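You operate a simulated robot arm through the tools that you are given. There is no shell and no other tool. Be economical: measure what you need, move in short steps, check, and stop when the job is done.

You run a simulated two-armed robot. Do the job below in one go: nothing can be reset, and whatever is moved stays where it is left.

TASK
Take the white cleat and leave it on the orange template on the long table. Put the brown scrap on top of the pink ribbon spool. Put one of the small packs from the long table on the pink card. Put the lint roller on the top of the low bench. Take the parts box that says "gliders" from the far end of the long table and put it on the top of the wooden step. Put the 10 mm hem guide from the long table on the brown plate and the 20 mm hem guide on the blue pad. Do these in any order. Set down upright: lint roller, parts box.

Only the result counts: the job must be done as asked and must still hold three seconds after the hand-in. Knocking over, shifting, dropping, spilling or breaking anything else fails it.

THE ROBOT
Two 7-joint arms with three-finger grippers on one trunk, on a base that drives. Base frame: it is fixed to the floor where the robot stands at the start and does not move with it; the origin is under the middle of the robot, x ahead of it, y to its left, z up. Lengths are in mm, angles in degrees, forces in N, time in s.
The left shoulder is at the start at [41, 154, 1011], the right one opposite. With the tool pointing down near the work surface each hand reaches from about 100 to 620 mm from the robot's upright axis, wherever it stands, measured 20 degrees to its own side. Places, roughly: blue pad (8x8x2 cm) [1400, -3200, 900]; brown plate (17x24x1 cm) [1400, -2500, 900]; brown scrap (7x7x5 cm) [400, -800, 900]; hem guide [1500, -3000, 1000]; lint roller (12x4x9 cm) [500, -2400, 900]; parts box [500, -3000, 1000]; pink card [500, -2000, 1000]; ribbon spool (8x8x4 cm) [400, -1300, 900]; small pack [500, -2750, 1000]; template [500, 0, 1000]; top of the low bench [3700, -5400, 400]; top of the wooden step [3500, -6300, 300]; white cleat (8x2x3 cm) [500, -100, 900]. Payload 2.69 kg a hand.
The TCP of each hand is the grasp point between the finger pads, 29 mm short of the fingertips. In the tool frame z runs along the fingers and y along their closing line. The gripper opens to 120 mm. The gripper's body begins 78 mm behind the TCP.
Orientation is that of the tool frame in the base frame, as [roll, pitch, yaw] about the fixed x, y, z axes, in that order (R = Rz(yaw) Ry(pitch) Rx(roll)). With the fingers straight down and closing along the base's y, the tool's x points along the base's -x, its y along +y and its z along -z.

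THE INTERFACE
- The arms move only by the tool arm_command. It takes "left_commands", "right_commands" or both (then of equal length, played together; a hand with none holds still); each is text: rows parted by semicolons, each of 7 numbers parted by spaces: the opening, from 0 (shut) to 1 (fully open), then the shift along the tool's x, y, z in units of 20 mm (1.0 is 20 mm), then the turn, a rotation vector about the tool's x, y, z in units of 5 degrees (1.0 is 5 degrees). In form: grip dx dy dz ax ay az; .... A call has 1 to 8 rows; each row shifts and turns the commanded pose from where the row before left it, along the tool's axes as they then stand. A call with a number of a shift or a turn outside -1 to 1 is refused whole. A row lasts 0.2 s, in which the tool goes at most 50 mm and 8.6 degrees; a call with a longer step from one row to the next is refused whole, and so is a gripper value outside its range. A pose out of reach is approached as far as the arm can. The call stops where the force on the tool passes 40 N (or 10 N more than at its start, if that is more) or the arm is blocked; 0.2 s more then pass. The fingers move at their own pace and stop on an object; they squeeze with about 33 N. The grip force told is the motor's: it shows also when the fingers shut on nothing. Time passes only in rows, and 0.2 s behind the last, so rows that do not move let the fingers close. It gives the time, the measured TCP pose, the force on the tool (base axes), the opening and the grip force at its end, in the units of the frame above (readings bear some noise), with the torque about the TCP (base axes, N m) and any sound that the robot's microphone picked up, and new pictures: "views" is both (left out), scene, wrist or none (wrist: the cameras of the hands that moved).
- Cameras (640 x 400 px; columns grow to the right, rows downward): "scene" is now at [132.3, -37.6, 1185.5]; the picture's right is [-0.44, -0.90, 0.00], its down [-0.23, 0.11, -0.97] and it looks along [0.87, -0.43, -0.26] (base axes); focal length 245 px, centre (320, 200). "left" rides on the left gripper at [63, 0, -104] in its tool frame; the picture's right is [0.00, 1.00, 0.00], its down [-0.83, 0.00, -0.56] and it looks along [-0.56, 0.00, 0.83] (tool axes); focal length 275 px, centre (320, 200). "right" rides on the right gripper at [63, 0, -104] in its tool frame; the picture's right is [0.00, 1.00, 0.00], its down [-0.83, 0.00, -0.56] and it looks along [-0.56, 0.00, 0.83] (tool axes); focal length 275 px, centre (320, 200). There is no depth. A picture from a camera that has moved, and an enlarged one, comes with that camera's place and axes in the base frame and with its lens. The place of the scene camera against the robot may be out by one fixed shift of up to 18 mm in any direction.
- move_column(by): slides the trunk up (or, below 0, down) by that many mm; the arms and the scene camera ride with it, the base frame stays. It gives what a move gives, with no picture.
- roll_base(legs): drives the robot by 1 to 6 legs, each [ahead, left, turn to the left] in mm, mm and degrees, along the robot's own axes; the way and the turn of a leg run together, so that a leg with both is an arc; at most 1500 mm and 180 degrees a leg. The arms and the cameras ride along, it lands a little off, and it stops where it bumps. It gives what a move gives, and a new picture of the scene camera.
- turn_head(pan, tilt): turns the head with the scene camera to pan (to the left, within 80 degrees either way) and tilt (down, from -29 to 69), counted from straight ahead of the robot. It gives what a move gives, and a new picture of the scene camera.
- inspect(camera, box): a new picture of the part [left, top, right, bottom] of that camera's present view, enlarged. The clock stands still meanwhile.
- close_job(): hands the job in; it is judged then, once.

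Work in short steps. Places have to be worked out from the pictures, the camera data and where the tool is seen: move nearer, look again, correct. Check each grasp and each placing, and mend what went wrong. You have 207 turns and 260 pictures in all, those below and enlarged ones among them. Open the grippers and draw the arms clear of the work before you hand the job in, unless the task says otherwise; then end with one line.

The tools are called after ">>>" as name(argument=value, ...) on one line, values as JSON. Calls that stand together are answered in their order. arm_command: Moves the arms, as the interface text tells. Its arguments: {"type":"object","properties":{"left_commands":{"type":"string"},"right_commands":{"type":"string"},"views":{"type":"string","enum":["both","scene","wrist","none"]}},"required":[]} The other tools are called the same way: move_column (by) slides the trunk up or down; roll_base (legs) drives the base; turn_head (pan, tilt) turns the head that bears the scene camera; inspect (camera, box) takes an enlarged picture of a part of a camera's view; close_job () hands the job in.

At the start:

```text
time_s: 0.0
left_tool_pos: [279.3, -32.8, 1078.1]
left_ee_rot: [180.0, 0.2, -180.0]
left_force: [0.3, -0.1, 0.4]
left_torque: [0.0, -0.03, 0.0]
left_gripper_width: 120.2
left_gripper_force: 0.1
right_tool_pos: [281.9, -372.8, 1150.2]
right_ee_rot: [-179.9, 0.1, 180.0]
right_force: [0.3, -0.1, 0.4]
right_torque: [0.01, 0.0, 0.02]
right_gripper_width: 120.1
right_gripper_force: 0.0
trunk travel left (down, up): [-378.0, 60.0]
robot x, y, heading: [1.6, 0.7, -0.3]
head pan, tilt: [-26.2, 14.8]
```

scene: 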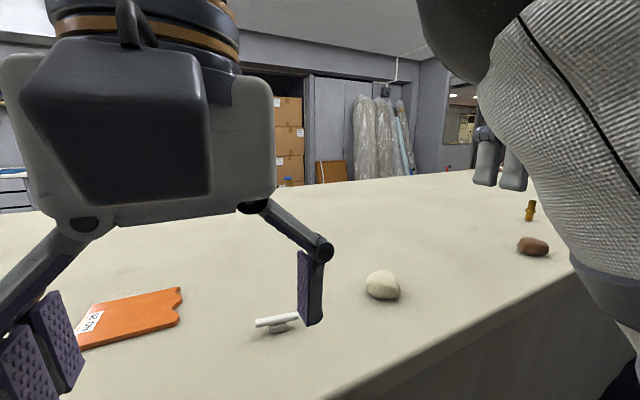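
right: 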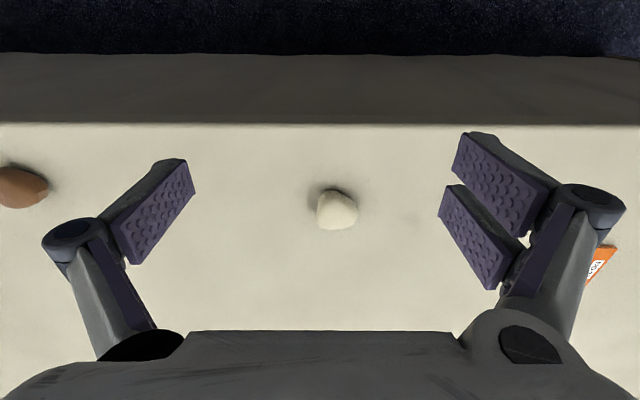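
left: 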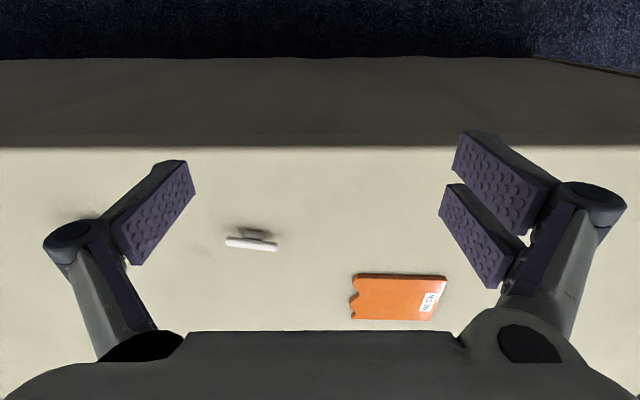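

The cleat is near (465,-123) and the template near (580,90), assuming a table height of about 900. I'll zoom in on both before reaching.

>>> inspect(camera="left", box=[200, 200, 460, 340])

>>> inspect(camera="scene", box=[240, 170, 580, 380])

```text
2.46 times, centred on (330, 270) of left
camera zoom: at [215.6, -32.1, 1182.3], right [0.0, 1.0, 0.0], down [0.83, 0.0, 0.56], along [0.56, 0.0, -0.83], focal length 678 px, centre (295, 28)
```

zoom: 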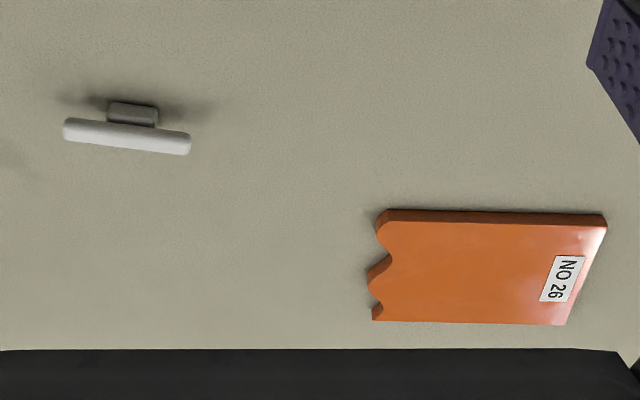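

```text
1.88 times, centred on (410, 275) of scene
camera zoom: at [132.3, -37.6, 1185.5], right [-0.44, -0.9, 0.0], down [-0.23, 0.11, -0.97], along [0.87, -0.43, -0.26], focal length 461 px, centre (151, 59)
```

zoom: 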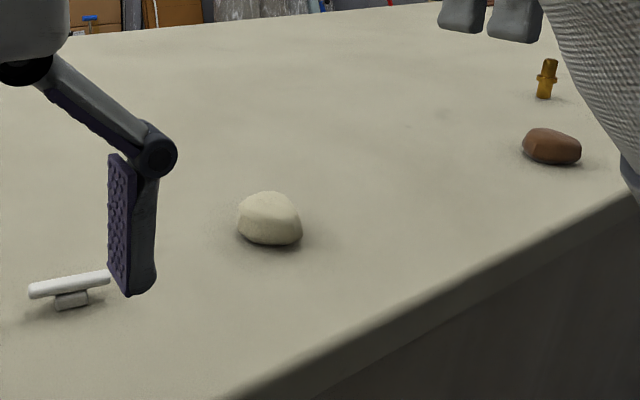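

The bar's apparent size suggests it sits deeper than assumed, at about z 870 and x 500. I'll move over it partway and look again from lower down.

>>> arm_command(left_commands="1 -1 -0.6 0.4 0 0 0; 1 -1 -0.6 0.4 0 0 0; 1 -1 -0.6 0.4 0 0 0; 1 -1 -0.6 0.4 0 0 0; 1 -1 -0.6 0.4 0 0 0; 1 -1 -0.6 0.4 0 0 0; 1 -1 -0.6 0.4 0 0 0; 1 -1 -0.6 0.4 0 0 0", views="both")

```text
time_s: 1.8
left_tool_pos: [434.0, -109.9, 1016.1]
left_ee_rot: [179.9, 1.2, 177.3]
left_force: [0.1, 0.7, -0.1]
left_torque: [-0.03, 0.0, -0.03]
left_gripper_width: 120.2
left_gripper_force: 0.1
left hand out of reach, approached as far as the arm can: row 7, 8
right_tool_pos: [283.3, -372.1, 1150.9]
right_ee_rot: [180.0, 0.0, 179.9]
right_force: [-0.4, -0.9, 0.7]
right_torque: [0.02, -0.02, 0.0]
right_gripper_width: 120.1
right_gripper_force: 0.1
trunk travel left (down, up): [-378.0, 60.0]
robot x, y, heading: [4.7, -1.5, 0.1]
head pan, tilt: [-26.2, 14.8]
camera scene: at [133.1, -37.3, 1185.4], right [-0.44, -0.9, 0.0], down [-0.23, 0.11, -0.97], along [0.87, -0.43, -0.26], focal length 245 px, centre (320, 200)
camera left: at [368.2, -106.6, 1119.1], right [0.05, 1.0, 0.0], down [0.82, -0.04, 0.57], along [0.57, -0.03, -0.82], focal length 275 px, centre (320, 200)
```

scene: 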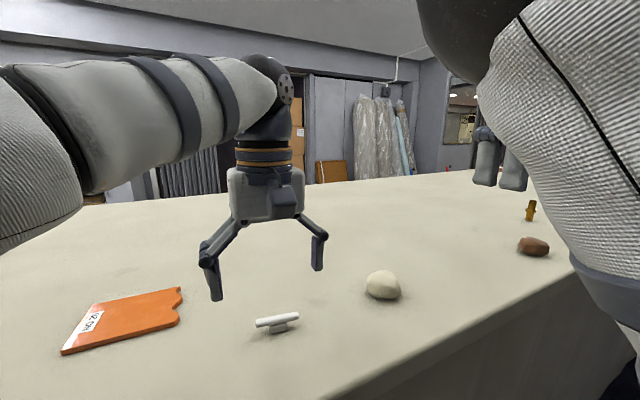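
left: 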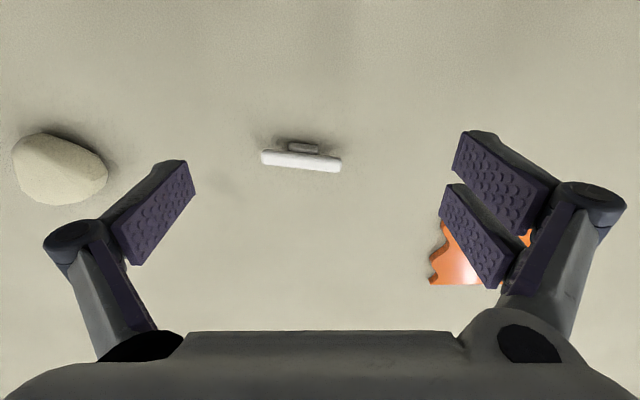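

Triangulating gives the cleat bar at about (477,-129,901), the table top at about z 878 and the template centre at about (610,95). The left arm's reach is short here, so I'll shift the base right and slightly forward.

>>> roll_base(legs=[[50, -150, 0]])

```text
time_s: 3.6
left_tool_pos: [481.6, -263.7, 1016.1]
left_ee_rot: [179.9, 1.4, 177.2]
left_force: [-0.3, -0.5, 0.0]
left_torque: [0.01, -0.01, -0.02]
left_gripper_width: 120.1
left_gripper_force: 0.1
right_tool_pos: [331.6, -525.8, 1151.3]
right_ee_rot: [-180.0, 0.0, 179.9]
right_force: [0.0, 0.1, -0.7]
right_torque: [0.02, 0.0, -0.01]
right_gripper_width: 119.8
right_gripper_force: 0.0
trunk travel left (down, up): [-378.0, 60.0]
robot x, y, heading: [49.4, -149.7, 0.0]
head pan, tilt: [-26.2, 14.8]
camera scene: at [181.6, -190.3, 1185.5], right [-0.44, -0.9, 0.0], down [-0.23, 0.11, -0.97], along [0.87, -0.43, -0.26], focal length 245 px, centre (320, 200)
```

scene: 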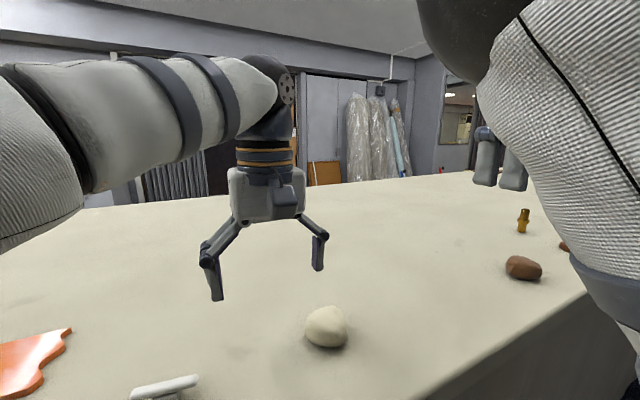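

Now move the left hand over the cleat and down to about z 960.

>>> arm_command(left_commands="1 0 0.96 0.4 0 0 0; 1 0 0.96 0.4 0 0 0; 1 0 0.96 0.4 0 0 0; 1 0 0.96 0.4 0 0 0; 1 0 0.96 0.4 0 0 0; 1 0 0.96 0.4 0 0 0; 1 0 0.96 0.4 0 0 0", views="wrist")

```text
time_s: 5.2
left_tool_pos: [490.3, -129.5, 960.8]
left_ee_rot: [179.8, 1.3, 177.2]
left_force: [-0.1, -0.3, 0.1]
left_torque: [-0.02, 0.06, -0.01]
left_gripper_width: 119.7
left_gripper_force: 0.0
right_tool_pos: [332.6, -525.3, 1151.3]
right_ee_rot: [179.9, 0.0, 179.9]
right_force: [-0.3, 0.3, 0.3]
right_torque: [0.04, 0.02, -0.02]
right_gripper_width: 119.8
right_gripper_force: 0.0
trunk travel left (down, up): [-378.0, 60.0]
robot x, y, heading: [52.2, -151.8, 0.0]
head pan, tilt: [-26.2, 14.8]
camera left: at [423.4, -125.5, 1063.0], right [0.05, 1.0, 0.0], down [0.82, -0.04, 0.58], along [0.57, -0.03, -0.82], focal length 275 px, centre (320, 200)
```

left: 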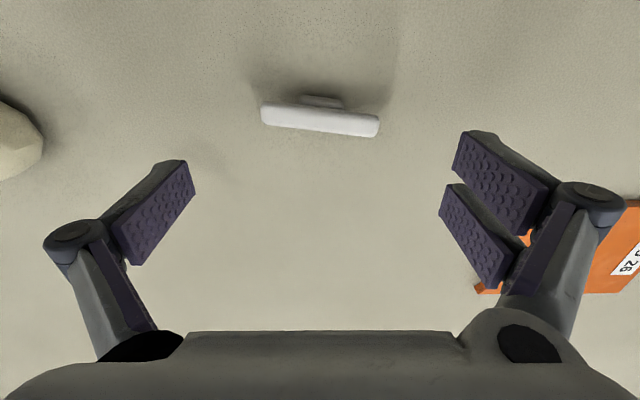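

The bar centre is at about (477,-128,901), skewed about 10°. I'll turn 7°, descend to z about 911 and close.

>>> arm_command(left_commands="1 0.3 0 0 0 0 0.7; 1 0.3 0.05 0.6 0 0 0.7; 1 0 0 0.95 0 0 0; 1 0 0 0.95 0 0 0; 0.5 0 0 0 0 0 0; 0.3 0 0 0 0 0 0; 0.3 0 0 0 0 0 0; 0.3 0 0 0 0 0 0", views="wrist")

```text
time_s: 7.0
left_tool_pos: [478.5, -127.8, 910.6]
left_ee_rot: [179.7, 1.3, 170.1]
left_force: [0.7, 1.6, 0.9]
left_torque: [-0.02, 0.01, 0.05]
left_gripper_width: 69.9
left_gripper_force: 33.0
right_tool_pos: [332.1, -525.3, 1151.8]
right_ee_rot: [180.0, 0.0, 179.9]
right_force: [0.4, -0.9, -0.2]
right_torque: [0.0, 0.01, -0.01]
right_gripper_width: 120.0
right_gripper_force: 0.1
trunk travel left (down, up): [-378.0, 60.0]
robot x, y, heading: [51.8, -150.7, -0.1]
head pan, tilt: [-26.2, 14.8]
camera left: at [412.6, -116.7, 1012.7], right [0.17, 0.98, 0.01], down [0.8, -0.15, 0.58], along [0.57, -0.1, -0.82], focal length 275 px, centre (320, 200)
```

left: 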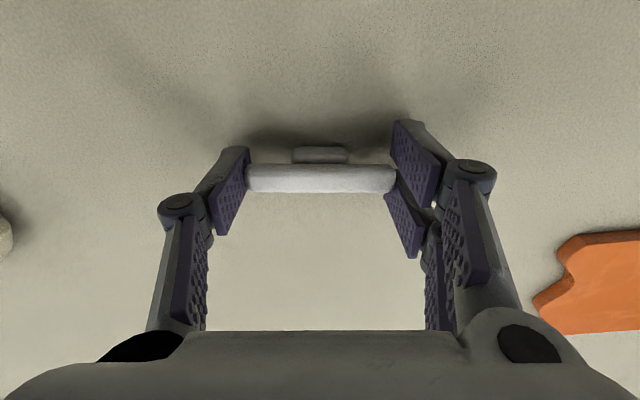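

The cleat is held at width 69.9. I'll lift it and carry it toward the template.

>>> arm_command(left_commands="0.3 0 0 -1 0 0 0; 0.3 0 0 -1 0 0 0; 0.3 -0.37 0.98 -0.3 0 0 0; 0.3 -0.37 0.98 0 0 0 0; 0.3 -0.37 0.98 0 0 0 0; 0.3 -0.37 0.98 0 0 0 0; 0.3 -0.37 0.98 0 0 0 0; 0.3 -0.37 0.98 0 0 0 0", views="none")

>>> arm_command(left_commands="0.3 -0.37 0.98 0 0 0 0; 0.3 -0.37 0.98 0 0 0 0; 0.3 -0.37 0.98 0 0 0 0; 0.3 -0.37 0.98 0 0 0 0; 0.3 -0.37 0.98 0 0 0 0", views="wrist")

```text
time_s: 8.8
left_tool_pos: [542.3, -16.4, 956.4]
left_ee_rot: [179.6, 1.3, 170.2]
left_force: [0.0, 0.4, -0.1]
left_torque: [-0.02, -0.04, 0.0]
left_gripper_width: 69.9
left_gripper_force: 33.1
right_tool_pos: [332.3, -525.0, 1150.7]
right_ee_rot: [179.9, -0.1, 180.0]
right_force: [-0.5, -1.1, -0.4]
right_torque: [0.03, 0.04, -0.01]
right_gripper_width: 119.9
right_gripper_force: 0.1
trunk travel left (down, up): [-378.0, 60.0]
robot x, y, heading: [49.1, -153.9, -0.1]
head pan, tilt: [-26.2, 14.8]
```

```text
time_s: 10.0
left_tool_pos: [593.7, 71.8, 958.6]
left_ee_rot: [179.8, 1.4, 170.2]
left_force: [0.4, 1.0, -0.3]
left_torque: [-0.01, 0.02, 0.03]
left_gripper_width: 69.8
left_gripper_force: 32.5
right_tool_pos: [332.2, -525.5, 1149.9]
right_ee_rot: [180.0, 0.0, 179.9]
right_force: [0.4, 0.0, -0.1]
right_torque: [-0.03, 0.01, 0.03]
right_gripper_width: 120.1
right_gripper_force: 0.0
trunk travel left (down, up): [-378.0, 60.0]
robot x, y, heading: [49.2, -147.9, -0.1]
head pan, tilt: [-26.2, 14.8]
camera left: at [529.6, 82.7, 1061.2], right [0.18, 0.98, 0.01], down [0.8, -0.15, 0.58], along [0.57, -0.1, -0.82], focal length 275 px, centre (320, 200)
```

left: 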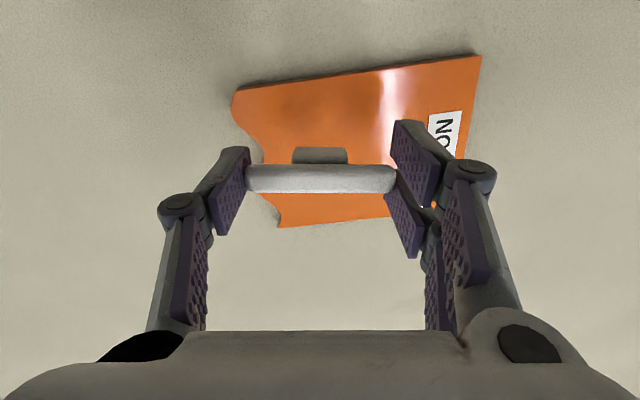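

The template spans about x 566–672, y 22–168. I'll shift to its middle and lower most of the way.

>>> arm_command(left_commands="0.3 -0.42 0.52 0 0 0 0; 0.3 -0.42 0.52 0 0 0 0; 0.3 0 0 0.6 0 0 0; 0.3 0 0 0.6 0 0 0; 0.3 0 0 0.3 0 0 0", views="none")

>>> arm_command(left_commands="0.3 0 0 0.1 0 0 0; 0.3 0 0 0.1 0 0 0; 0.3 0 0 0.1 0 0 0", views="wrist")

```text
time_s: 11.2
left_tool_pos: [615.4, 89.9, 929.4]
left_ee_rot: [179.6, 1.4, 170.2]
left_force: [0.4, -0.3, -1.0]
left_torque: [-0.01, 0.03, 0.05]
left_gripper_width: 70.1
left_gripper_force: 32.3
right_tool_pos: [331.4, -524.9, 1151.2]
right_ee_rot: [180.0, 0.0, 179.9]
right_force: [-0.1, 0.0, -0.8]
right_torque: [0.06, 0.01, -0.03]
right_gripper_width: 119.8
right_gripper_force: 0.1
trunk travel left (down, up): [-378.0, 60.0]
robot x, y, heading: [48.6, -150.8, -0.2]
head pan, tilt: [-26.2, 14.8]
```

```text
time_s: 12.0
left_tool_pos: [615.7, 88.0, 922.8]
left_ee_rot: [179.7, 1.3, 170.3]
left_force: [0.7, 0.2, 0.0]
left_torque: [0.03, 0.03, -0.04]
left_gripper_width: 70.0
left_gripper_force: 32.7
right_tool_pos: [331.5, -525.6, 1150.5]
right_ee_rot: [-180.0, -0.1, 180.0]
right_force: [0.2, 0.4, -0.1]
right_torque: [-0.01, 0.0, -0.02]
right_gripper_width: 120.2
right_gripper_force: 0.1
trunk travel left (down, up): [-378.0, 60.0]
robot x, y, heading: [47.8, -150.4, -0.1]
head pan, tilt: [-26.2, 14.8]
camera left: at [550.2, 99.8, 1026.6], right [0.17, 0.98, 0.01], down [0.8, -0.15, 0.58], along [0.57, -0.1, -0.82], focal length 275 px, centre (320, 200)
```

left: 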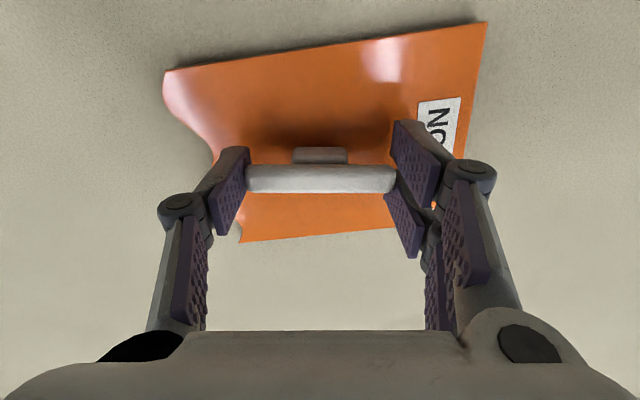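

No contact yet, so I'll keep lowering in 2 mm steps and watch the force.

>>> arm_command(left_commands="0.3 0 0 0.1 0 0 0; 0.3 0 0 0.1 0 0 0", views="none")

>>> arm_command(left_commands="0.3 0 0 0.1 0 0 0", views="none")

```text
time_s: 12.6
left_tool_pos: [615.5, 88.3, 920.8]
left_ee_rot: [179.7, 1.5, 170.2]
left_force: [-0.4, -0.4, 0.1]
left_torque: [-0.04, 0.01, 0.0]
left_gripper_width: 70.1
left_gripper_force: 33.1
right_tool_pos: [331.7, -525.5, 1151.2]
right_ee_rot: [180.0, 0.1, 179.8]
right_force: [0.7, 0.5, 0.0]
right_torque: [0.0, -0.06, -0.01]
right_gripper_width: 120.0
right_gripper_force: 0.0
trunk travel left (down, up): [-378.0, 60.0]
robot x, y, heading: [50.3, -153.5, 0.1]
head pan, tilt: [-26.2, 14.8]
```

```text
time_s: 13.0
left_tool_pos: [615.7, 88.9, 918.7]
left_ee_rot: [179.7, 1.5, 170.2]
left_force: [0.2, 0.1, 8.1]
left_torque: [-0.07, 0.05, -0.01]
left_gripper_width: 69.7
left_gripper_force: 33.0
right_tool_pos: [331.5, -526.4, 1151.3]
right_ee_rot: [180.0, 0.0, 179.9]
right_force: [0.5, 0.5, 0.1]
right_torque: [0.04, 0.0, -0.03]
right_gripper_width: 120.0
right_gripper_force: 0.1
trunk travel left (down, up): [-378.0, 60.0]
robot x, y, heading: [48.2, -153.6, -0.0]
head pan, tilt: [-26.2, 14.8]
```

Contact reads 8 N, so I'll release and rise.

>>> arm_command(left_commands="0.8 0 0 0 0 0 0; 0.8 0 0 0 0 0 0; 0.8 0 0 -1 0 0 0; 0.8 0 0 -1 0 0 0; 0.8 0 0 -1 0 0 0; 0.8 0.5 0 -1 0 0 0; 0.8 0.5 0 -1 0 0 0", views="wrist")

```text
time_s: 14.6
left_tool_pos: [593.8, 92.9, 1019.1]
left_ee_rot: [179.7, 1.3, 170.2]
left_force: [-0.7, 1.1, 0.4]
left_torque: [-0.03, 0.01, 0.01]
left_gripper_width: 96.0
left_gripper_force: 0.0
right_tool_pos: [331.4, -525.8, 1150.9]
right_ee_rot: [180.0, 0.0, 179.9]
right_force: [-0.2, -0.1, 0.1]
right_torque: [0.01, -0.01, 0.02]
right_gripper_width: 119.6
right_gripper_force: 0.1
trunk travel left (down, up): [-378.0, 60.0]
robot x, y, heading: [47.7, -149.9, 0.0]
head pan, tilt: [-26.2, 14.8]
camera left: at [528.6, 104.5, 1120.6], right [0.18, 0.98, 0.01], down [0.81, -0.15, 0.57], along [0.57, -0.1, -0.82], focal length 275 px, centre (320, 200)
```

left: 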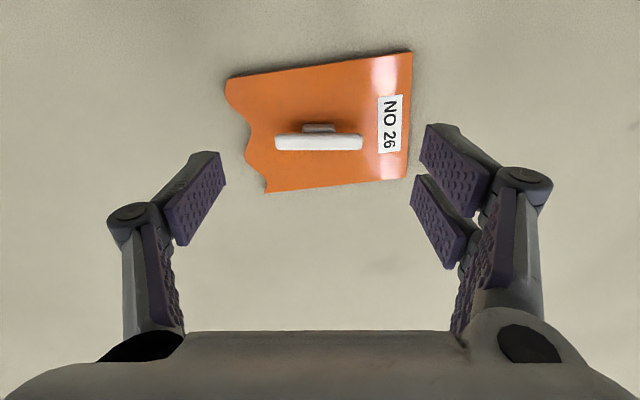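

The cleat sits on the template. Next is the scrap: I'll retract and raise the left hand, lower the right hand, then drive right.

>>> arm_command(left_commands="1 1 0 -0.5 0 0 0; 1 1 0 -0.5 0 0 0; 1 1 0 -0.5 0 0 0; 1 1 0 -0.5 0 0 0; 1 1 0 -0.5 0 0 0; 1 1 0 -0.5 0 0 0; 1 1 0 -0.5 0 0 0; 1 1 0 -0.5 0 0 0", right_commands="1 -0.3 0 0.7 0 0 0; 1 -0.3 0 0.7 0 0 0; 1 -0.3 0 0.7 0 0 0; 1 -0.3 0 0.7 0 0 0; 1 -0.3 0 0.7 0 0 0; 1 -0.3 0 0.7 0 0 0; 1 -0.3 0 0.7 0 0 0; 1 -0.3 0 0.7 0 0 0", views="none")

>>> roll_base(legs=[[0, -260, 0]])

>>> arm_command(right_commands="1 0 0 0 0 0 0", views="wrist")

```text
time_s: 16.4
left_tool_pos: [433.1, 119.9, 1095.0]
left_ee_rot: [179.7, 1.4, 170.1]
left_force: [-0.8, 0.4, 0.2]
left_torque: [-0.03, -0.03, -0.01]
left_gripper_width: 119.9
left_gripper_force: 0.1
left hand out of reach, approached as far as the arm can: row 3
right_tool_pos: [378.8, -527.5, 1038.8]
right_ee_rot: [180.0, 0.0, 179.9]
right_force: [-0.2, -0.1, -0.9]
right_torque: [0.01, -0.03, -0.01]
right_gripper_width: 119.9
right_gripper_force: 0.0
trunk travel left (down, up): [-378.0, 60.0]
robot x, y, heading: [47.8, -150.5, -0.1]
head pan, tilt: [-26.2, 14.8]
```

```text
time_s: 19.0
left_tool_pos: [435.0, -142.8, 1095.0]
left_ee_rot: [179.8, 1.3, 169.9]
left_force: [0.3, 0.6, 0.3]
left_torque: [0.02, 0.01, 0.06]
left_gripper_width: 120.0
left_gripper_force: 0.2
right_tool_pos: [378.5, -790.0, 1038.6]
right_ee_rot: [179.9, 0.1, 179.7]
right_force: [-0.8, -0.7, 0.3]
right_torque: [0.0, -0.03, 0.01]
right_gripper_width: 120.1
right_gripper_force: 0.0
trunk travel left (down, up): [-378.0, 60.0]
robot x, y, heading: [46.5, -415.0, -0.2]
head pan, tilt: [-26.2, 14.8]
camera scene: at [180.5, -451.7, 1185.5], right [-0.45, -0.89, 0.0], down [-0.23, 0.11, -0.97], along [0.86, -0.43, -0.26], focal length 245 px, centre (320, 200)
```

scene: 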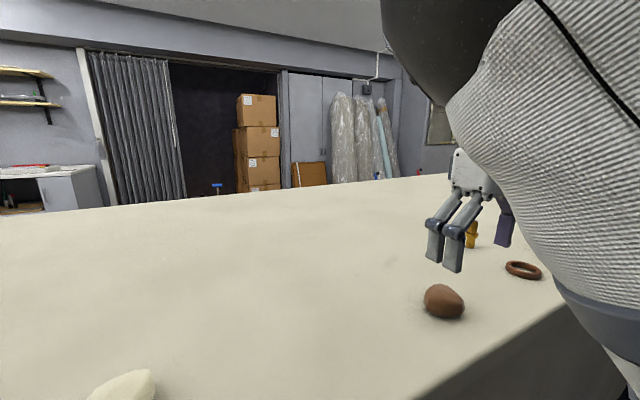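

```text
time_s: 19.4
left_tool_pos: [435.1, -142.7, 1094.8]
left_ee_rot: [179.7, 1.4, 170.1]
left_force: [-0.2, 0.5, -0.7]
left_torque: [0.03, -0.03, 0.0]
left_gripper_width: 120.1
left_gripper_force: 0.0
right_tool_pos: [378.1, -790.8, 1039.1]
right_ee_rot: [180.0, -0.1, 179.7]
right_force: [-0.5, -0.2, -0.6]
right_torque: [-0.02, 0.01, -0.01]
right_gripper_width: 120.2
right_gripper_force: 0.1
trunk travel left (down, up): [-378.0, 60.0]
robot x, y, heading: [48.5, -414.4, -0.3]
head pan, tilt: [-26.2, 14.8]
camera right: at [313.9, -789.4, 1143.3], right [0.0, 1.0, 0.0], down [0.83, 0.0, 0.56], along [0.56, 0.0, -0.83], focal length 275 px, centre (320, 200)
```

right: 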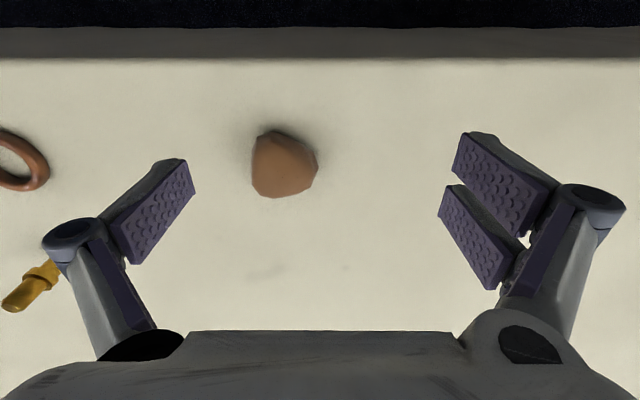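

The scrap is at about (437,-825). I'll descend over it and check before closing.

>>> arm_command(right_commands="1 -0.97 -0.57 0.5 0 0 0; 1 -0.97 -0.57 0.5 0 0 0; 1 -0.97 -0.57 0.5 0 0 0; 1 0 0 0.8 0 0 0; 1 0 0 0.8 0 0 0; 1 0 0 0.8 0 0 0", views="wrist")

```text
time_s: 20.8
left_tool_pos: [434.7, -143.8, 1095.8]
left_ee_rot: [179.7, 1.3, 170.1]
left_force: [-0.2, -0.9, 0.0]
left_torque: [0.0, 0.01, -0.01]
left_gripper_width: 119.9
left_gripper_force: 0.1
right_tool_pos: [435.1, -824.8, 960.4]
right_ee_rot: [179.9, -0.1, 179.6]
right_force: [-0.7, 0.7, -0.8]
right_torque: [-0.02, 0.01, 0.01]
right_gripper_width: 120.0
right_gripper_force: 0.0
trunk travel left (down, up): [-378.0, 60.0]
robot x, y, heading: [49.4, -415.7, -0.2]
head pan, tilt: [-26.2, 14.8]
camera right: at [370.4, -823.9, 1065.2], right [0.0, 1.0, 0.0], down [0.83, 0.0, 0.56], along [0.56, 0.0, -0.83], focal length 275 px, centre (320, 200)
```

right: 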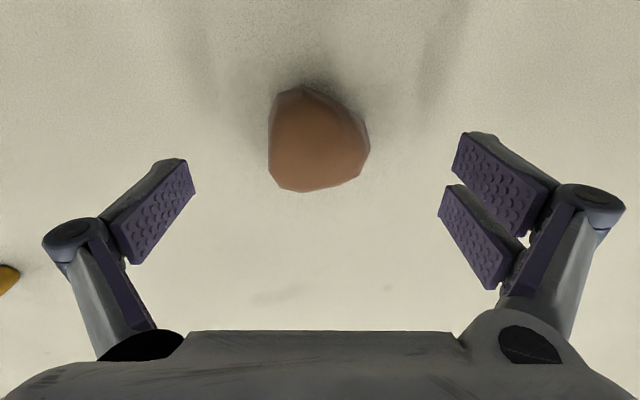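

Centred over the scrap. I'll descend and grip.

>>> arm_command(right_commands="1 0 0 0.8 0 0 0; 1 0 0 0.8 0 0 0; 1 0 0 0.75 0 0 0; 0.3 0 0 0 0 0 0; 0.3 0 0 0 0 0 0; 0.3 0 0 0 0 0 0; 0.3 0 0 0 0 0 0", views="wrist")

```text
time_s: 22.4
left_tool_pos: [434.2, -143.2, 1095.7]
left_ee_rot: [179.6, 1.3, 170.0]
left_force: [-0.2, -0.2, 0.0]
left_torque: [0.01, -0.01, 0.02]
left_gripper_width: 119.9
left_gripper_force: 0.2
right_tool_pos: [435.0, -823.4, 914.8]
right_ee_rot: [180.0, 0.0, 179.7]
right_force: [-1.4, -1.2, 4.7]
right_torque: [-0.01, -0.08, -0.02]
right_gripper_width: 61.7
right_gripper_force: 32.6
trunk travel left (down, up): [-378.0, 60.0]
robot x, y, heading: [47.5, -413.7, -0.4]
head pan, tilt: [-26.2, 14.8]
camera right: at [371.6, -822.8, 1017.9], right [0.0, 1.0, 0.0], down [0.83, 0.0, 0.56], along [0.56, 0.0, -0.83], focal length 275 px, centre (320, 200)
```

right: 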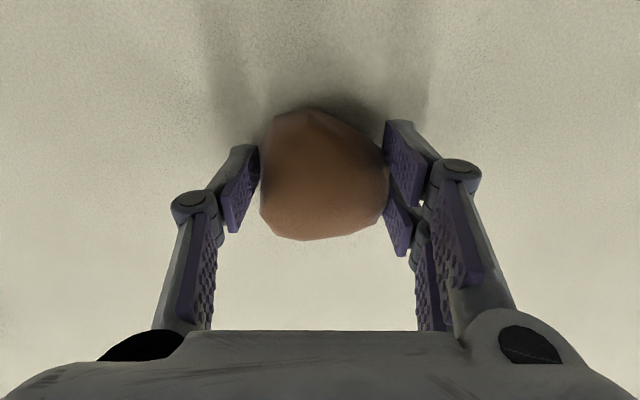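

Gripped at 61.7 mm. I'll lift and then drive toward the spool.

>>> arm_command(right_commands="0.3 0 0 -0.6 0 0 0; 0.3 0 0 -0.9 0 0 0; 0.3 0 0 -0.9 0 0 0; 0.3 0 0 -0.9 0 0 0; 0.3 0 0 -0.9 0 0 0; 0.3 0 0 -0.9 0 0 0; 0.3 0 0 -0.9 0 0 0; 0.3 0 0 -0.9 0 0 0", views="wrist")

>>> roll_base(legs=[[0, -300, 0]])

```text
time_s: 24.2
left_tool_pos: [435.3, -144.5, 1095.3]
left_ee_rot: [179.7, 1.3, 170.0]
left_force: [0.1, 1.0, -0.5]
left_torque: [0.0, 0.0, 0.01]
left_gripper_width: 120.0
left_gripper_force: 0.1
right_tool_pos: [435.8, -823.8, 1053.0]
right_ee_rot: [-179.9, 0.1, 179.7]
right_force: [0.0, 0.6, -0.3]
right_torque: [0.0, 0.02, -0.01]
right_gripper_width: 62.4
right_gripper_force: 32.8
trunk travel left (down, up): [-378.0, 60.0]
robot x, y, heading: [46.3, -417.0, -0.1]
head pan, tilt: [-26.2, 14.8]
camera right: at [372.4, -824.0, 1157.0], right [0.0, 1.0, 0.0], down [0.83, 0.0, 0.56], along [0.56, 0.0, -0.83], focal length 275 px, centre (320, 200)
```

right: 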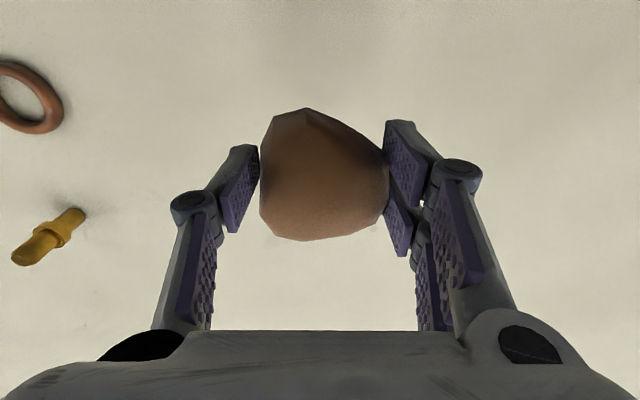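

```text
time_s: 27.1
left_tool_pos: [433.0, -445.1, 1095.6]
left_ee_rot: [179.7, 1.3, 170.1]
left_force: [-0.1, -0.1, 0.0]
left_torque: [-0.02, -0.01, -0.03]
left_gripper_width: 120.0
left_gripper_force: 0.0
right_tool_pos: [436.6, -1125.8, 1052.6]
right_ee_rot: [-180.0, 0.0, 179.9]
right_force: [0.0, -0.4, -0.1]
right_torque: [0.0, -0.01, -0.05]
right_gripper_width: 62.8
right_gripper_force: 32.8
trunk travel left (down, up): [-378.0, 60.0]
robot x, y, heading: [46.4, -718.9, -0.2]
head pan, tilt: [-26.2, 14.8]
camera scene: at [179.6, -753.7, 1185.5], right [-0.44, -0.9, 0.0], down [-0.23, 0.11, -0.97], along [0.87, -0.43, -0.26], focal length 245 px, centre (320, 200)
```

scene: 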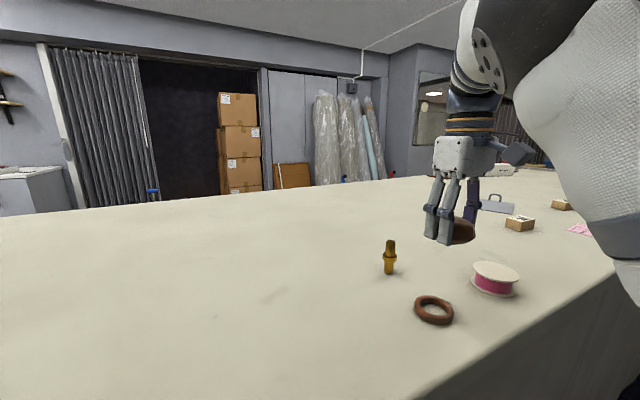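

The spool is near (410,-1245). I'll drive another 120 mm right and look with the wrist camera.

>>> roll_base(legs=[[0, -120, 0]])

>>> arm_command(right_commands="0.3 0.4 0 0 0 0 0", views="wrist")

```text
time_s: 28.7
left_tool_pos: [432.0, -562.6, 1094.9]
left_ee_rot: [179.6, 1.3, 170.2]
left_force: [-0.2, -0.3, 1.0]
left_torque: [0.04, 0.02, 0.0]
left_gripper_width: 120.0
left_gripper_force: 0.0
right_tool_pos: [437.1, -1242.7, 1052.8]
right_ee_rot: [-180.0, 0.0, -180.0]
right_force: [0.9, 0.0, -0.6]
right_torque: [0.02, 0.01, 0.01]
right_gripper_width: 62.8
right_gripper_force: 32.8
trunk travel left (down, up): [-378.0, 60.0]
robot x, y, heading: [45.9, -836.1, 0.1]
head pan, tilt: [-26.2, 14.8]
camera scene: at [179.5, -871.8, 1185.5], right [-0.44, -0.9, 0.0], down [-0.23, 0.11, -0.97], along [0.87, -0.43, -0.26], focal length 245 px, centre (320, 200)
```

scene: 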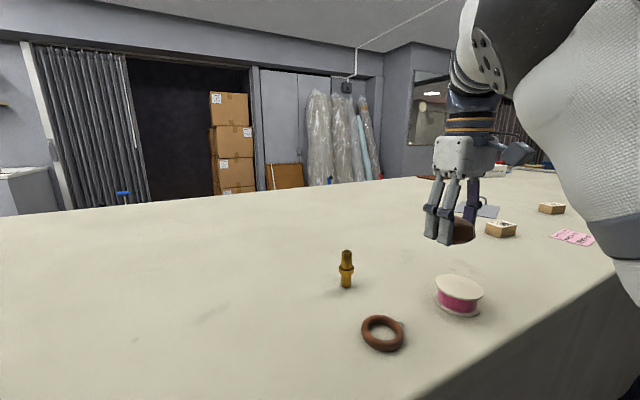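

```text
time_s: 29.1
left_tool_pos: [432.6, -563.2, 1094.9]
left_ee_rot: [179.8, 1.4, 170.2]
left_force: [-1.0, -0.4, -1.1]
left_torque: [0.04, -0.02, -0.02]
left_gripper_width: 119.7
left_gripper_force: 0.0
right_tool_pos: [429.4, -1242.9, 1052.7]
right_ee_rot: [179.9, 0.1, 179.9]
right_force: [-0.3, 0.3, 0.8]
right_torque: [0.0, -0.02, 0.02]
right_gripper_width: 62.9
right_gripper_force: 33.1
trunk travel left (down, up): [-378.0, 60.0]
robot x, y, heading: [45.9, -831.3, -0.1]
head pan, tilt: [-26.2, 14.8]
camera right: at [364.9, -1242.5, 1156.7], right [0.0, 1.0, 0.0], down [0.83, 0.0, 0.56], along [0.56, 0.0, -0.83], focal length 275 px, centre (320, 200)
```

right: 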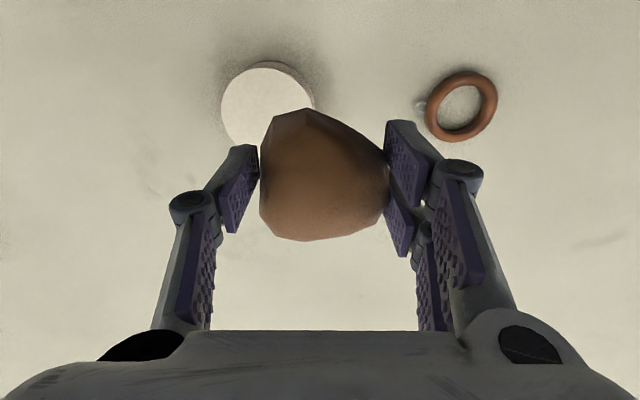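

The spool centre is at about (431,-1288), with its top around z 918. I'll move above it, descend to about z 972 and then step down.

>>> arm_command(right_commands="0.3 0 -0.75 0 0 0 0; 0.3 0 -0.75 0.2 0 0 0; 0.3 0 -0.75 0.6 0 0 0; 0.3 0 0 0.8 0 0 0; 0.3 0 0 0.8 0 0 0; 0.3 0 0 0.8 0 0 0; 0.3 0 0 0.8 0 0 0", views="both")

```text
time_s: 30.7
left_tool_pos: [433.0, -561.9, 1094.9]
left_ee_rot: [179.8, 1.3, 170.3]
left_force: [0.0, -0.5, -0.3]
left_torque: [0.0, -0.02, -0.06]
left_gripper_width: 120.3
left_gripper_force: 0.2
right_tool_pos: [430.0, -1288.7, 972.7]
right_ee_rot: [-179.8, -0.1, 180.0]
right_force: [-0.1, 0.6, 0.2]
right_torque: [0.0, -0.02, 0.0]
right_gripper_width: 62.9
right_gripper_force: 33.2
trunk travel left (down, up): [-378.0, 60.0]
robot x, y, heading: [45.5, -834.3, -0.1]
head pan, tilt: [-26.2, 14.8]
camera scene: at [179.6, -871.5, 1185.5], right [-0.44, -0.9, 0.0], down [-0.23, 0.11, -0.97], along [0.87, -0.43, -0.26], focal length 245 px, centre (320, 200)
camera right: at [365.3, -1288.4, 1076.3], right [0.0, 1.0, 0.0], down [0.83, 0.0, 0.56], along [0.56, 0.0, -0.83], focal length 275 px, centre (320, 200)
```

scene: 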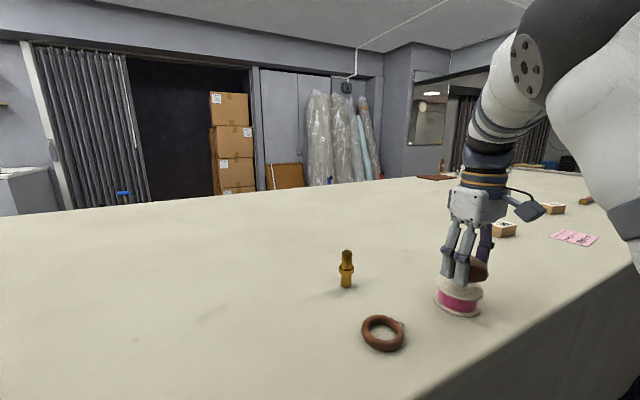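
right: 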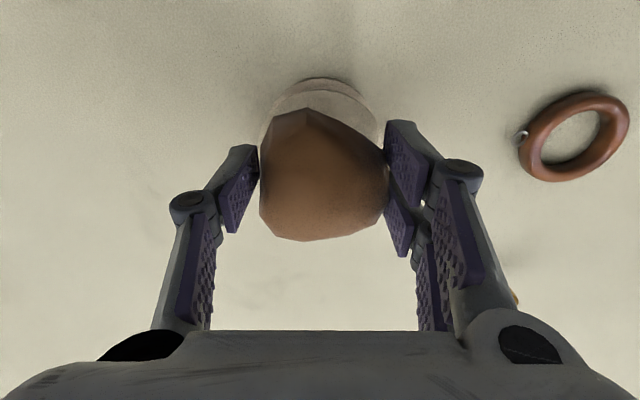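

Well aligned; I'll nudge 4 mm back in x and step down.

>>> arm_command(right_commands="0.3 0.2 0 0 0 0 0; 0.3 0 0 0.3 0 0 0; 0.3 0 0 0.2 0 0 0; 0.3 0 0 0.1 0 0 0", views="none")

>>> arm_command(right_commands="0.3 0 0 0.1 0 0 0", views="none")

```text
time_s: 31.7
left_tool_pos: [432.0, -562.5, 1095.3]
left_ee_rot: [179.8, 1.3, 170.2]
left_force: [-0.7, -0.2, 0.2]
left_torque: [0.01, 0.04, -0.02]
left_gripper_width: 120.2
left_gripper_force: 0.0
right_tool_pos: [424.7, -1289.1, 961.3]
right_ee_rot: [-180.0, 0.0, 179.9]
right_force: [0.4, -0.2, -0.7]
right_torque: [0.03, 0.04, 0.0]
right_gripper_width: 62.8
right_gripper_force: 32.9
trunk travel left (down, up): [-378.0, 60.0]
robot x, y, heading: [48.3, -833.7, 0.2]
head pan, tilt: [-26.2, 14.8]
```

```text
time_s: 32.1
left_tool_pos: [433.3, -563.1, 1093.8]
left_ee_rot: [179.8, 1.3, 170.2]
left_force: [0.2, -0.4, 0.1]
left_torque: [0.0, 0.03, -0.02]
left_gripper_width: 120.2
left_gripper_force: 0.0
right_tool_pos: [424.5, -1287.8, 958.5]
right_ee_rot: [179.9, 0.0, -180.0]
right_force: [0.6, 1.0, -0.9]
right_torque: [-0.04, 0.01, 0.0]
right_gripper_width: 62.9
right_gripper_force: 33.0
trunk travel left (down, up): [-378.0, 60.0]
robot x, y, heading: [50.2, -834.2, -0.1]
head pan, tilt: [-26.2, 14.8]
```

Still no contact, so I'll continue with small steps.

>>> arm_command(right_commands="0.3 0 0 0.1 0 0 0", views="none")

>>> arm_command(right_commands="0.3 0 0 0.1 0 0 0", views="none")

>>> arm_command(right_commands="0.3 0 0 0.1 0 0 0", views="wrist")

```text
time_s: 32.5
left_tool_pos: [431.3, -562.4, 1095.3]
left_ee_rot: [179.7, 1.3, 170.1]
left_force: [-0.5, -0.5, -0.5]
left_torque: [0.0, 0.01, 0.01]
left_gripper_width: 120.3
left_gripper_force: 0.0
right_tool_pos: [425.2, -1289.5, 955.9]
right_ee_rot: [-179.8, 0.1, -179.9]
right_force: [0.4, -0.1, -0.1]
right_torque: [-0.02, -0.03, 0.0]
right_gripper_width: 63.0
right_gripper_force: 33.3
trunk travel left (down, up): [-378.0, 60.0]
robot x, y, heading: [44.0, -833.2, -0.2]
head pan, tilt: [-26.2, 14.8]
```

```text
time_s: 32.9
left_tool_pos: [432.3, -562.5, 1094.8]
left_ee_rot: [179.8, 1.3, 170.3]
left_force: [-0.1, -0.2, 0.3]
left_torque: [0.0, 0.0, 0.01]
left_gripper_width: 120.1
left_gripper_force: 0.1
right_tool_pos: [424.2, -1289.2, 954.5]
right_ee_rot: [-179.9, 0.0, 180.0]
right_force: [0.3, 0.0, -0.2]
right_torque: [-0.01, 0.02, 0.03]
right_gripper_width: 63.0
right_gripper_force: 32.7
trunk travel left (down, up): [-378.0, 60.0]
robot x, y, heading: [49.3, -834.4, -0.1]
head pan, tilt: [-26.2, 14.8]
```

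```text
time_s: 33.3
left_tool_pos: [432.0, -562.6, 1094.7]
left_ee_rot: [179.8, 1.2, 170.3]
left_force: [-0.3, 0.1, -0.8]
left_torque: [-0.01, 0.01, 0.0]
left_gripper_width: 120.3
left_gripper_force: 0.0
right_tool_pos: [424.6, -1288.6, 951.8]
right_ee_rot: [180.0, 0.0, -179.9]
right_force: [-0.6, -0.1, -0.3]
right_torque: [0.0, 0.0, 0.01]
right_gripper_width: 62.8
right_gripper_force: 32.7
trunk travel left (down, up): [-378.0, 60.0]
robot x, y, heading: [45.1, -834.8, 0.0]
head pan, tilt: [-26.2, 14.8]
camera right: at [361.1, -1287.6, 1056.2], right [0.0, 1.0, 0.0], down [0.83, 0.0, 0.56], along [0.56, 0.0, -0.83], focal length 275 px, centre (320, 200)
```

right: 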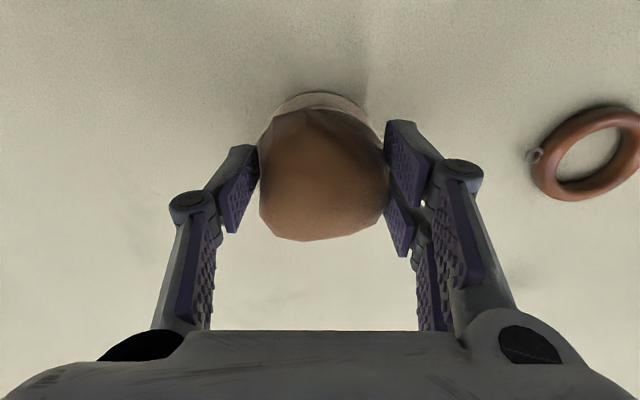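

Still free; I'll keep stepping.

>>> arm_command(right_commands="0.3 0 0 0.1 0 0 0", views="none")

>>> arm_command(right_commands="0.3 0 0 0.1 0 0 0", views="none")

>>> inspect(camera="scene", box=[410, 200, 540, 340])

```text
time_s: 33.7
left_tool_pos: [431.3, -562.7, 1094.3]
left_ee_rot: [179.9, 1.4, 170.2]
left_force: [0.2, -0.8, 0.2]
left_torque: [0.01, 0.01, 0.04]
left_gripper_width: 119.9
left_gripper_force: 0.0
right_tool_pos: [424.8, -1288.2, 951.8]
right_ee_rot: [-179.8, 0.1, -180.0]
right_force: [-0.6, -0.1, 6.2]
right_torque: [0.03, -0.03, -0.01]
right_gripper_width: 62.9
right_gripper_force: 33.1
trunk travel left (down, up): [-378.0, 60.0]
robot x, y, heading: [48.0, -837.3, 0.1]
head pan, tilt: [-26.2, 14.8]
```

```text
time_s: 34.1
left_tool_pos: [431.8, -561.4, 1094.9]
left_ee_rot: [179.8, 1.5, 170.3]
left_force: [-0.1, -0.3, -0.1]
left_torque: [-0.01, 0.01, 0.0]
left_gripper_width: 120.2
left_gripper_force: 0.0
right_tool_pos: [425.3, -1287.9, 950.8]
right_ee_rot: [-179.8, 0.3, 180.0]
right_force: [-1.8, 0.5, 20.3]
right_torque: [0.1, -0.08, 0.02]
right_gripper_width: 62.8
right_gripper_force: 32.6
trunk travel left (down, up): [-378.0, 60.0]
robot x, y, heading: [49.0, -832.6, 0.0]
head pan, tilt: [-26.2, 14.8]
```

```text
2.86 times, centred on (475, 270) of scene
camera zoom: at [178.2, -870.2, 1186.1], right [-0.44, -0.9, 0.0], down [-0.23, 0.11, -0.97], along [0.87, -0.43, -0.26], focal length 700 px, centre (-123, 0)
```

zoom: 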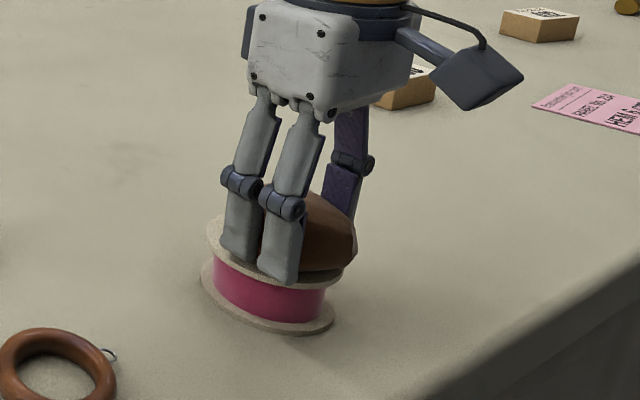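

In contact. I'll relieve 1–2 mm, open and rise straight up.

>>> arm_command(right_commands="0.3 0 0 -0.07 0 0 0; 0.6 0 0 0 0 0 0; 0.8 0 0 0 0 0 0; 0.8 0 0 0 0 0 0; 0.8 0 0 -1 0 0 0; 0.8 0 0 -1 0 0 0; 0.8 0 0 -1 0 0 0; 0.8 0 0 -1 0 0 0", views="both")

```text
time_s: 35.9
left_tool_pos: [432.9, -562.5, 1094.9]
left_ee_rot: [179.7, 1.4, 170.2]
left_force: [-0.3, -1.1, 0.1]
left_torque: [-0.02, 0.02, 0.02]
left_gripper_width: 119.9
left_gripper_force: 0.1
right_tool_pos: [425.5, -1288.3, 1031.5]
right_ee_rot: [-180.0, 0.0, 180.0]
right_force: [-0.1, 0.3, -0.6]
right_torque: [-0.01, 0.03, -0.01]
right_gripper_width: 96.0
right_gripper_force: 0.1
trunk travel left (down, up): [-378.0, 60.0]
robot x, y, heading: [46.3, -837.2, -0.0]
head pan, tilt: [-26.2, 14.8]
camera scene: at [179.5, -871.3, 1185.6], right [-0.44, -0.9, 0.0], down [-0.23, 0.11, -0.97], along [0.87, -0.43, -0.26], focal length 245 px, centre (320, 200)
camera right: at [362.0, -1287.5, 1135.6], right [0.0, 1.0, 0.0], down [0.83, 0.0, 0.56], along [0.56, 0.0, -0.83], focal length 275 px, centre (320, 200)
```

scene: 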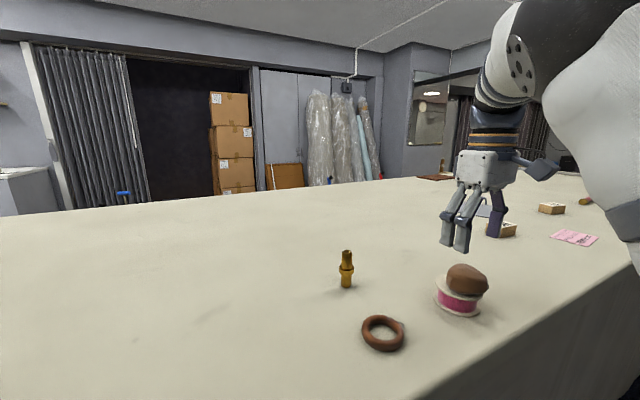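
right: 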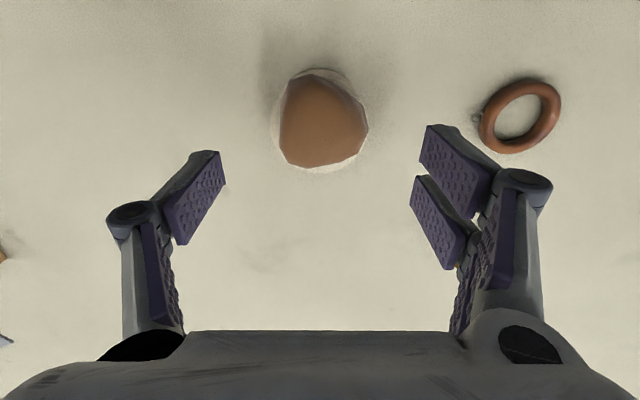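

The scrap rests on the spool. Now I'll raise the right hand and drive along the table to view the packs and pink card.

>>> arm_command(right_commands="1 0.4 0 -1 0 0 0; 1 0.4 0 -1 0 0 0; 1 0.4 0 -1 0 0 0; 1 0.4 0 -1 0 0 0; 1 0.4 0 -0.8 0 0 0", views="none")

>>> roll_base(legs=[[0, -300, 0]])

>>> inspect(camera="scene", box=[330, 150, 640, 340])

```text
time_s: 37.1
left_tool_pos: [432.6, -562.3, 1095.3]
left_ee_rot: [179.8, 1.3, 170.2]
left_force: [-0.4, -0.5, -0.2]
left_torque: [-0.01, 0.01, 0.0]
left_gripper_width: 119.9
left_gripper_force: 0.1
right_tool_pos: [385.2, -1287.3, 1126.4]
right_ee_rot: [-180.0, 0.1, -180.0]
right_force: [0.2, 0.1, -0.3]
right_torque: [-0.04, -0.03, 0.0]
right_gripper_width: 119.9
right_gripper_force: 0.1
trunk travel left (down, up): [-378.0, 60.0]
robot x, y, heading: [48.0, -835.4, -0.0]
head pan, tilt: [-26.2, 14.8]
```

```text
time_s: 40.0
left_tool_pos: [430.9, -861.8, 1095.9]
left_ee_rot: [179.8, 1.3, 170.8]
left_force: [-0.7, 0.4, 0.2]
left_torque: [0.05, -0.02, -0.03]
left_gripper_width: 120.0
left_gripper_force: 0.0
right_tool_pos: [391.9, -1587.3, 1126.5]
right_ee_rot: [179.9, 0.1, -179.3]
right_force: [1.1, -0.2, -0.1]
right_torque: [-0.04, 0.0, 0.0]
right_gripper_width: 120.0
right_gripper_force: 0.0
trunk travel left (down, up): [-378.0, 60.0]
robot x, y, heading: [47.6, -1138.0, 0.7]
head pan, tilt: [-26.2, 14.8]
camera scene: at [181.4, -1172.7, 1185.5], right [-0.43, -0.9, 0.0], down [-0.23, 0.11, -0.97], along [0.87, -0.42, -0.26], focal length 245 px, centre (320, 200)
```

scene: 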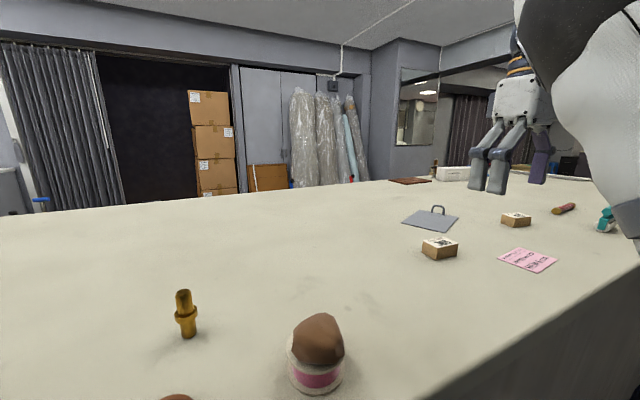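

```text
2.06 times, centred on (485, 245) of scene
camera zoom: at [181.4, -1172.7, 1185.5], right [-0.43, -0.9, 0.0], down [-0.23, 0.11, -0.97], along [0.87, -0.42, -0.26], focal length 506 px, centre (-21, 107)
```

zoom: 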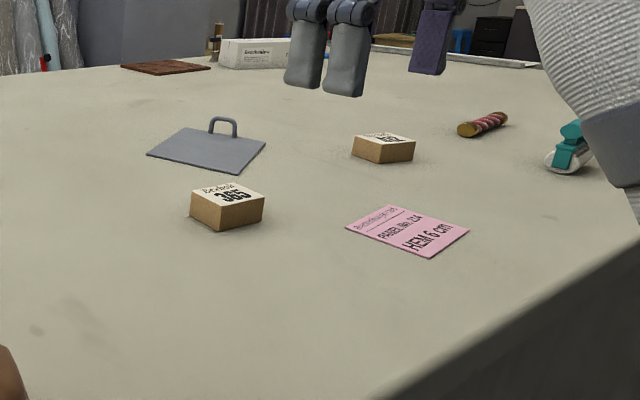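

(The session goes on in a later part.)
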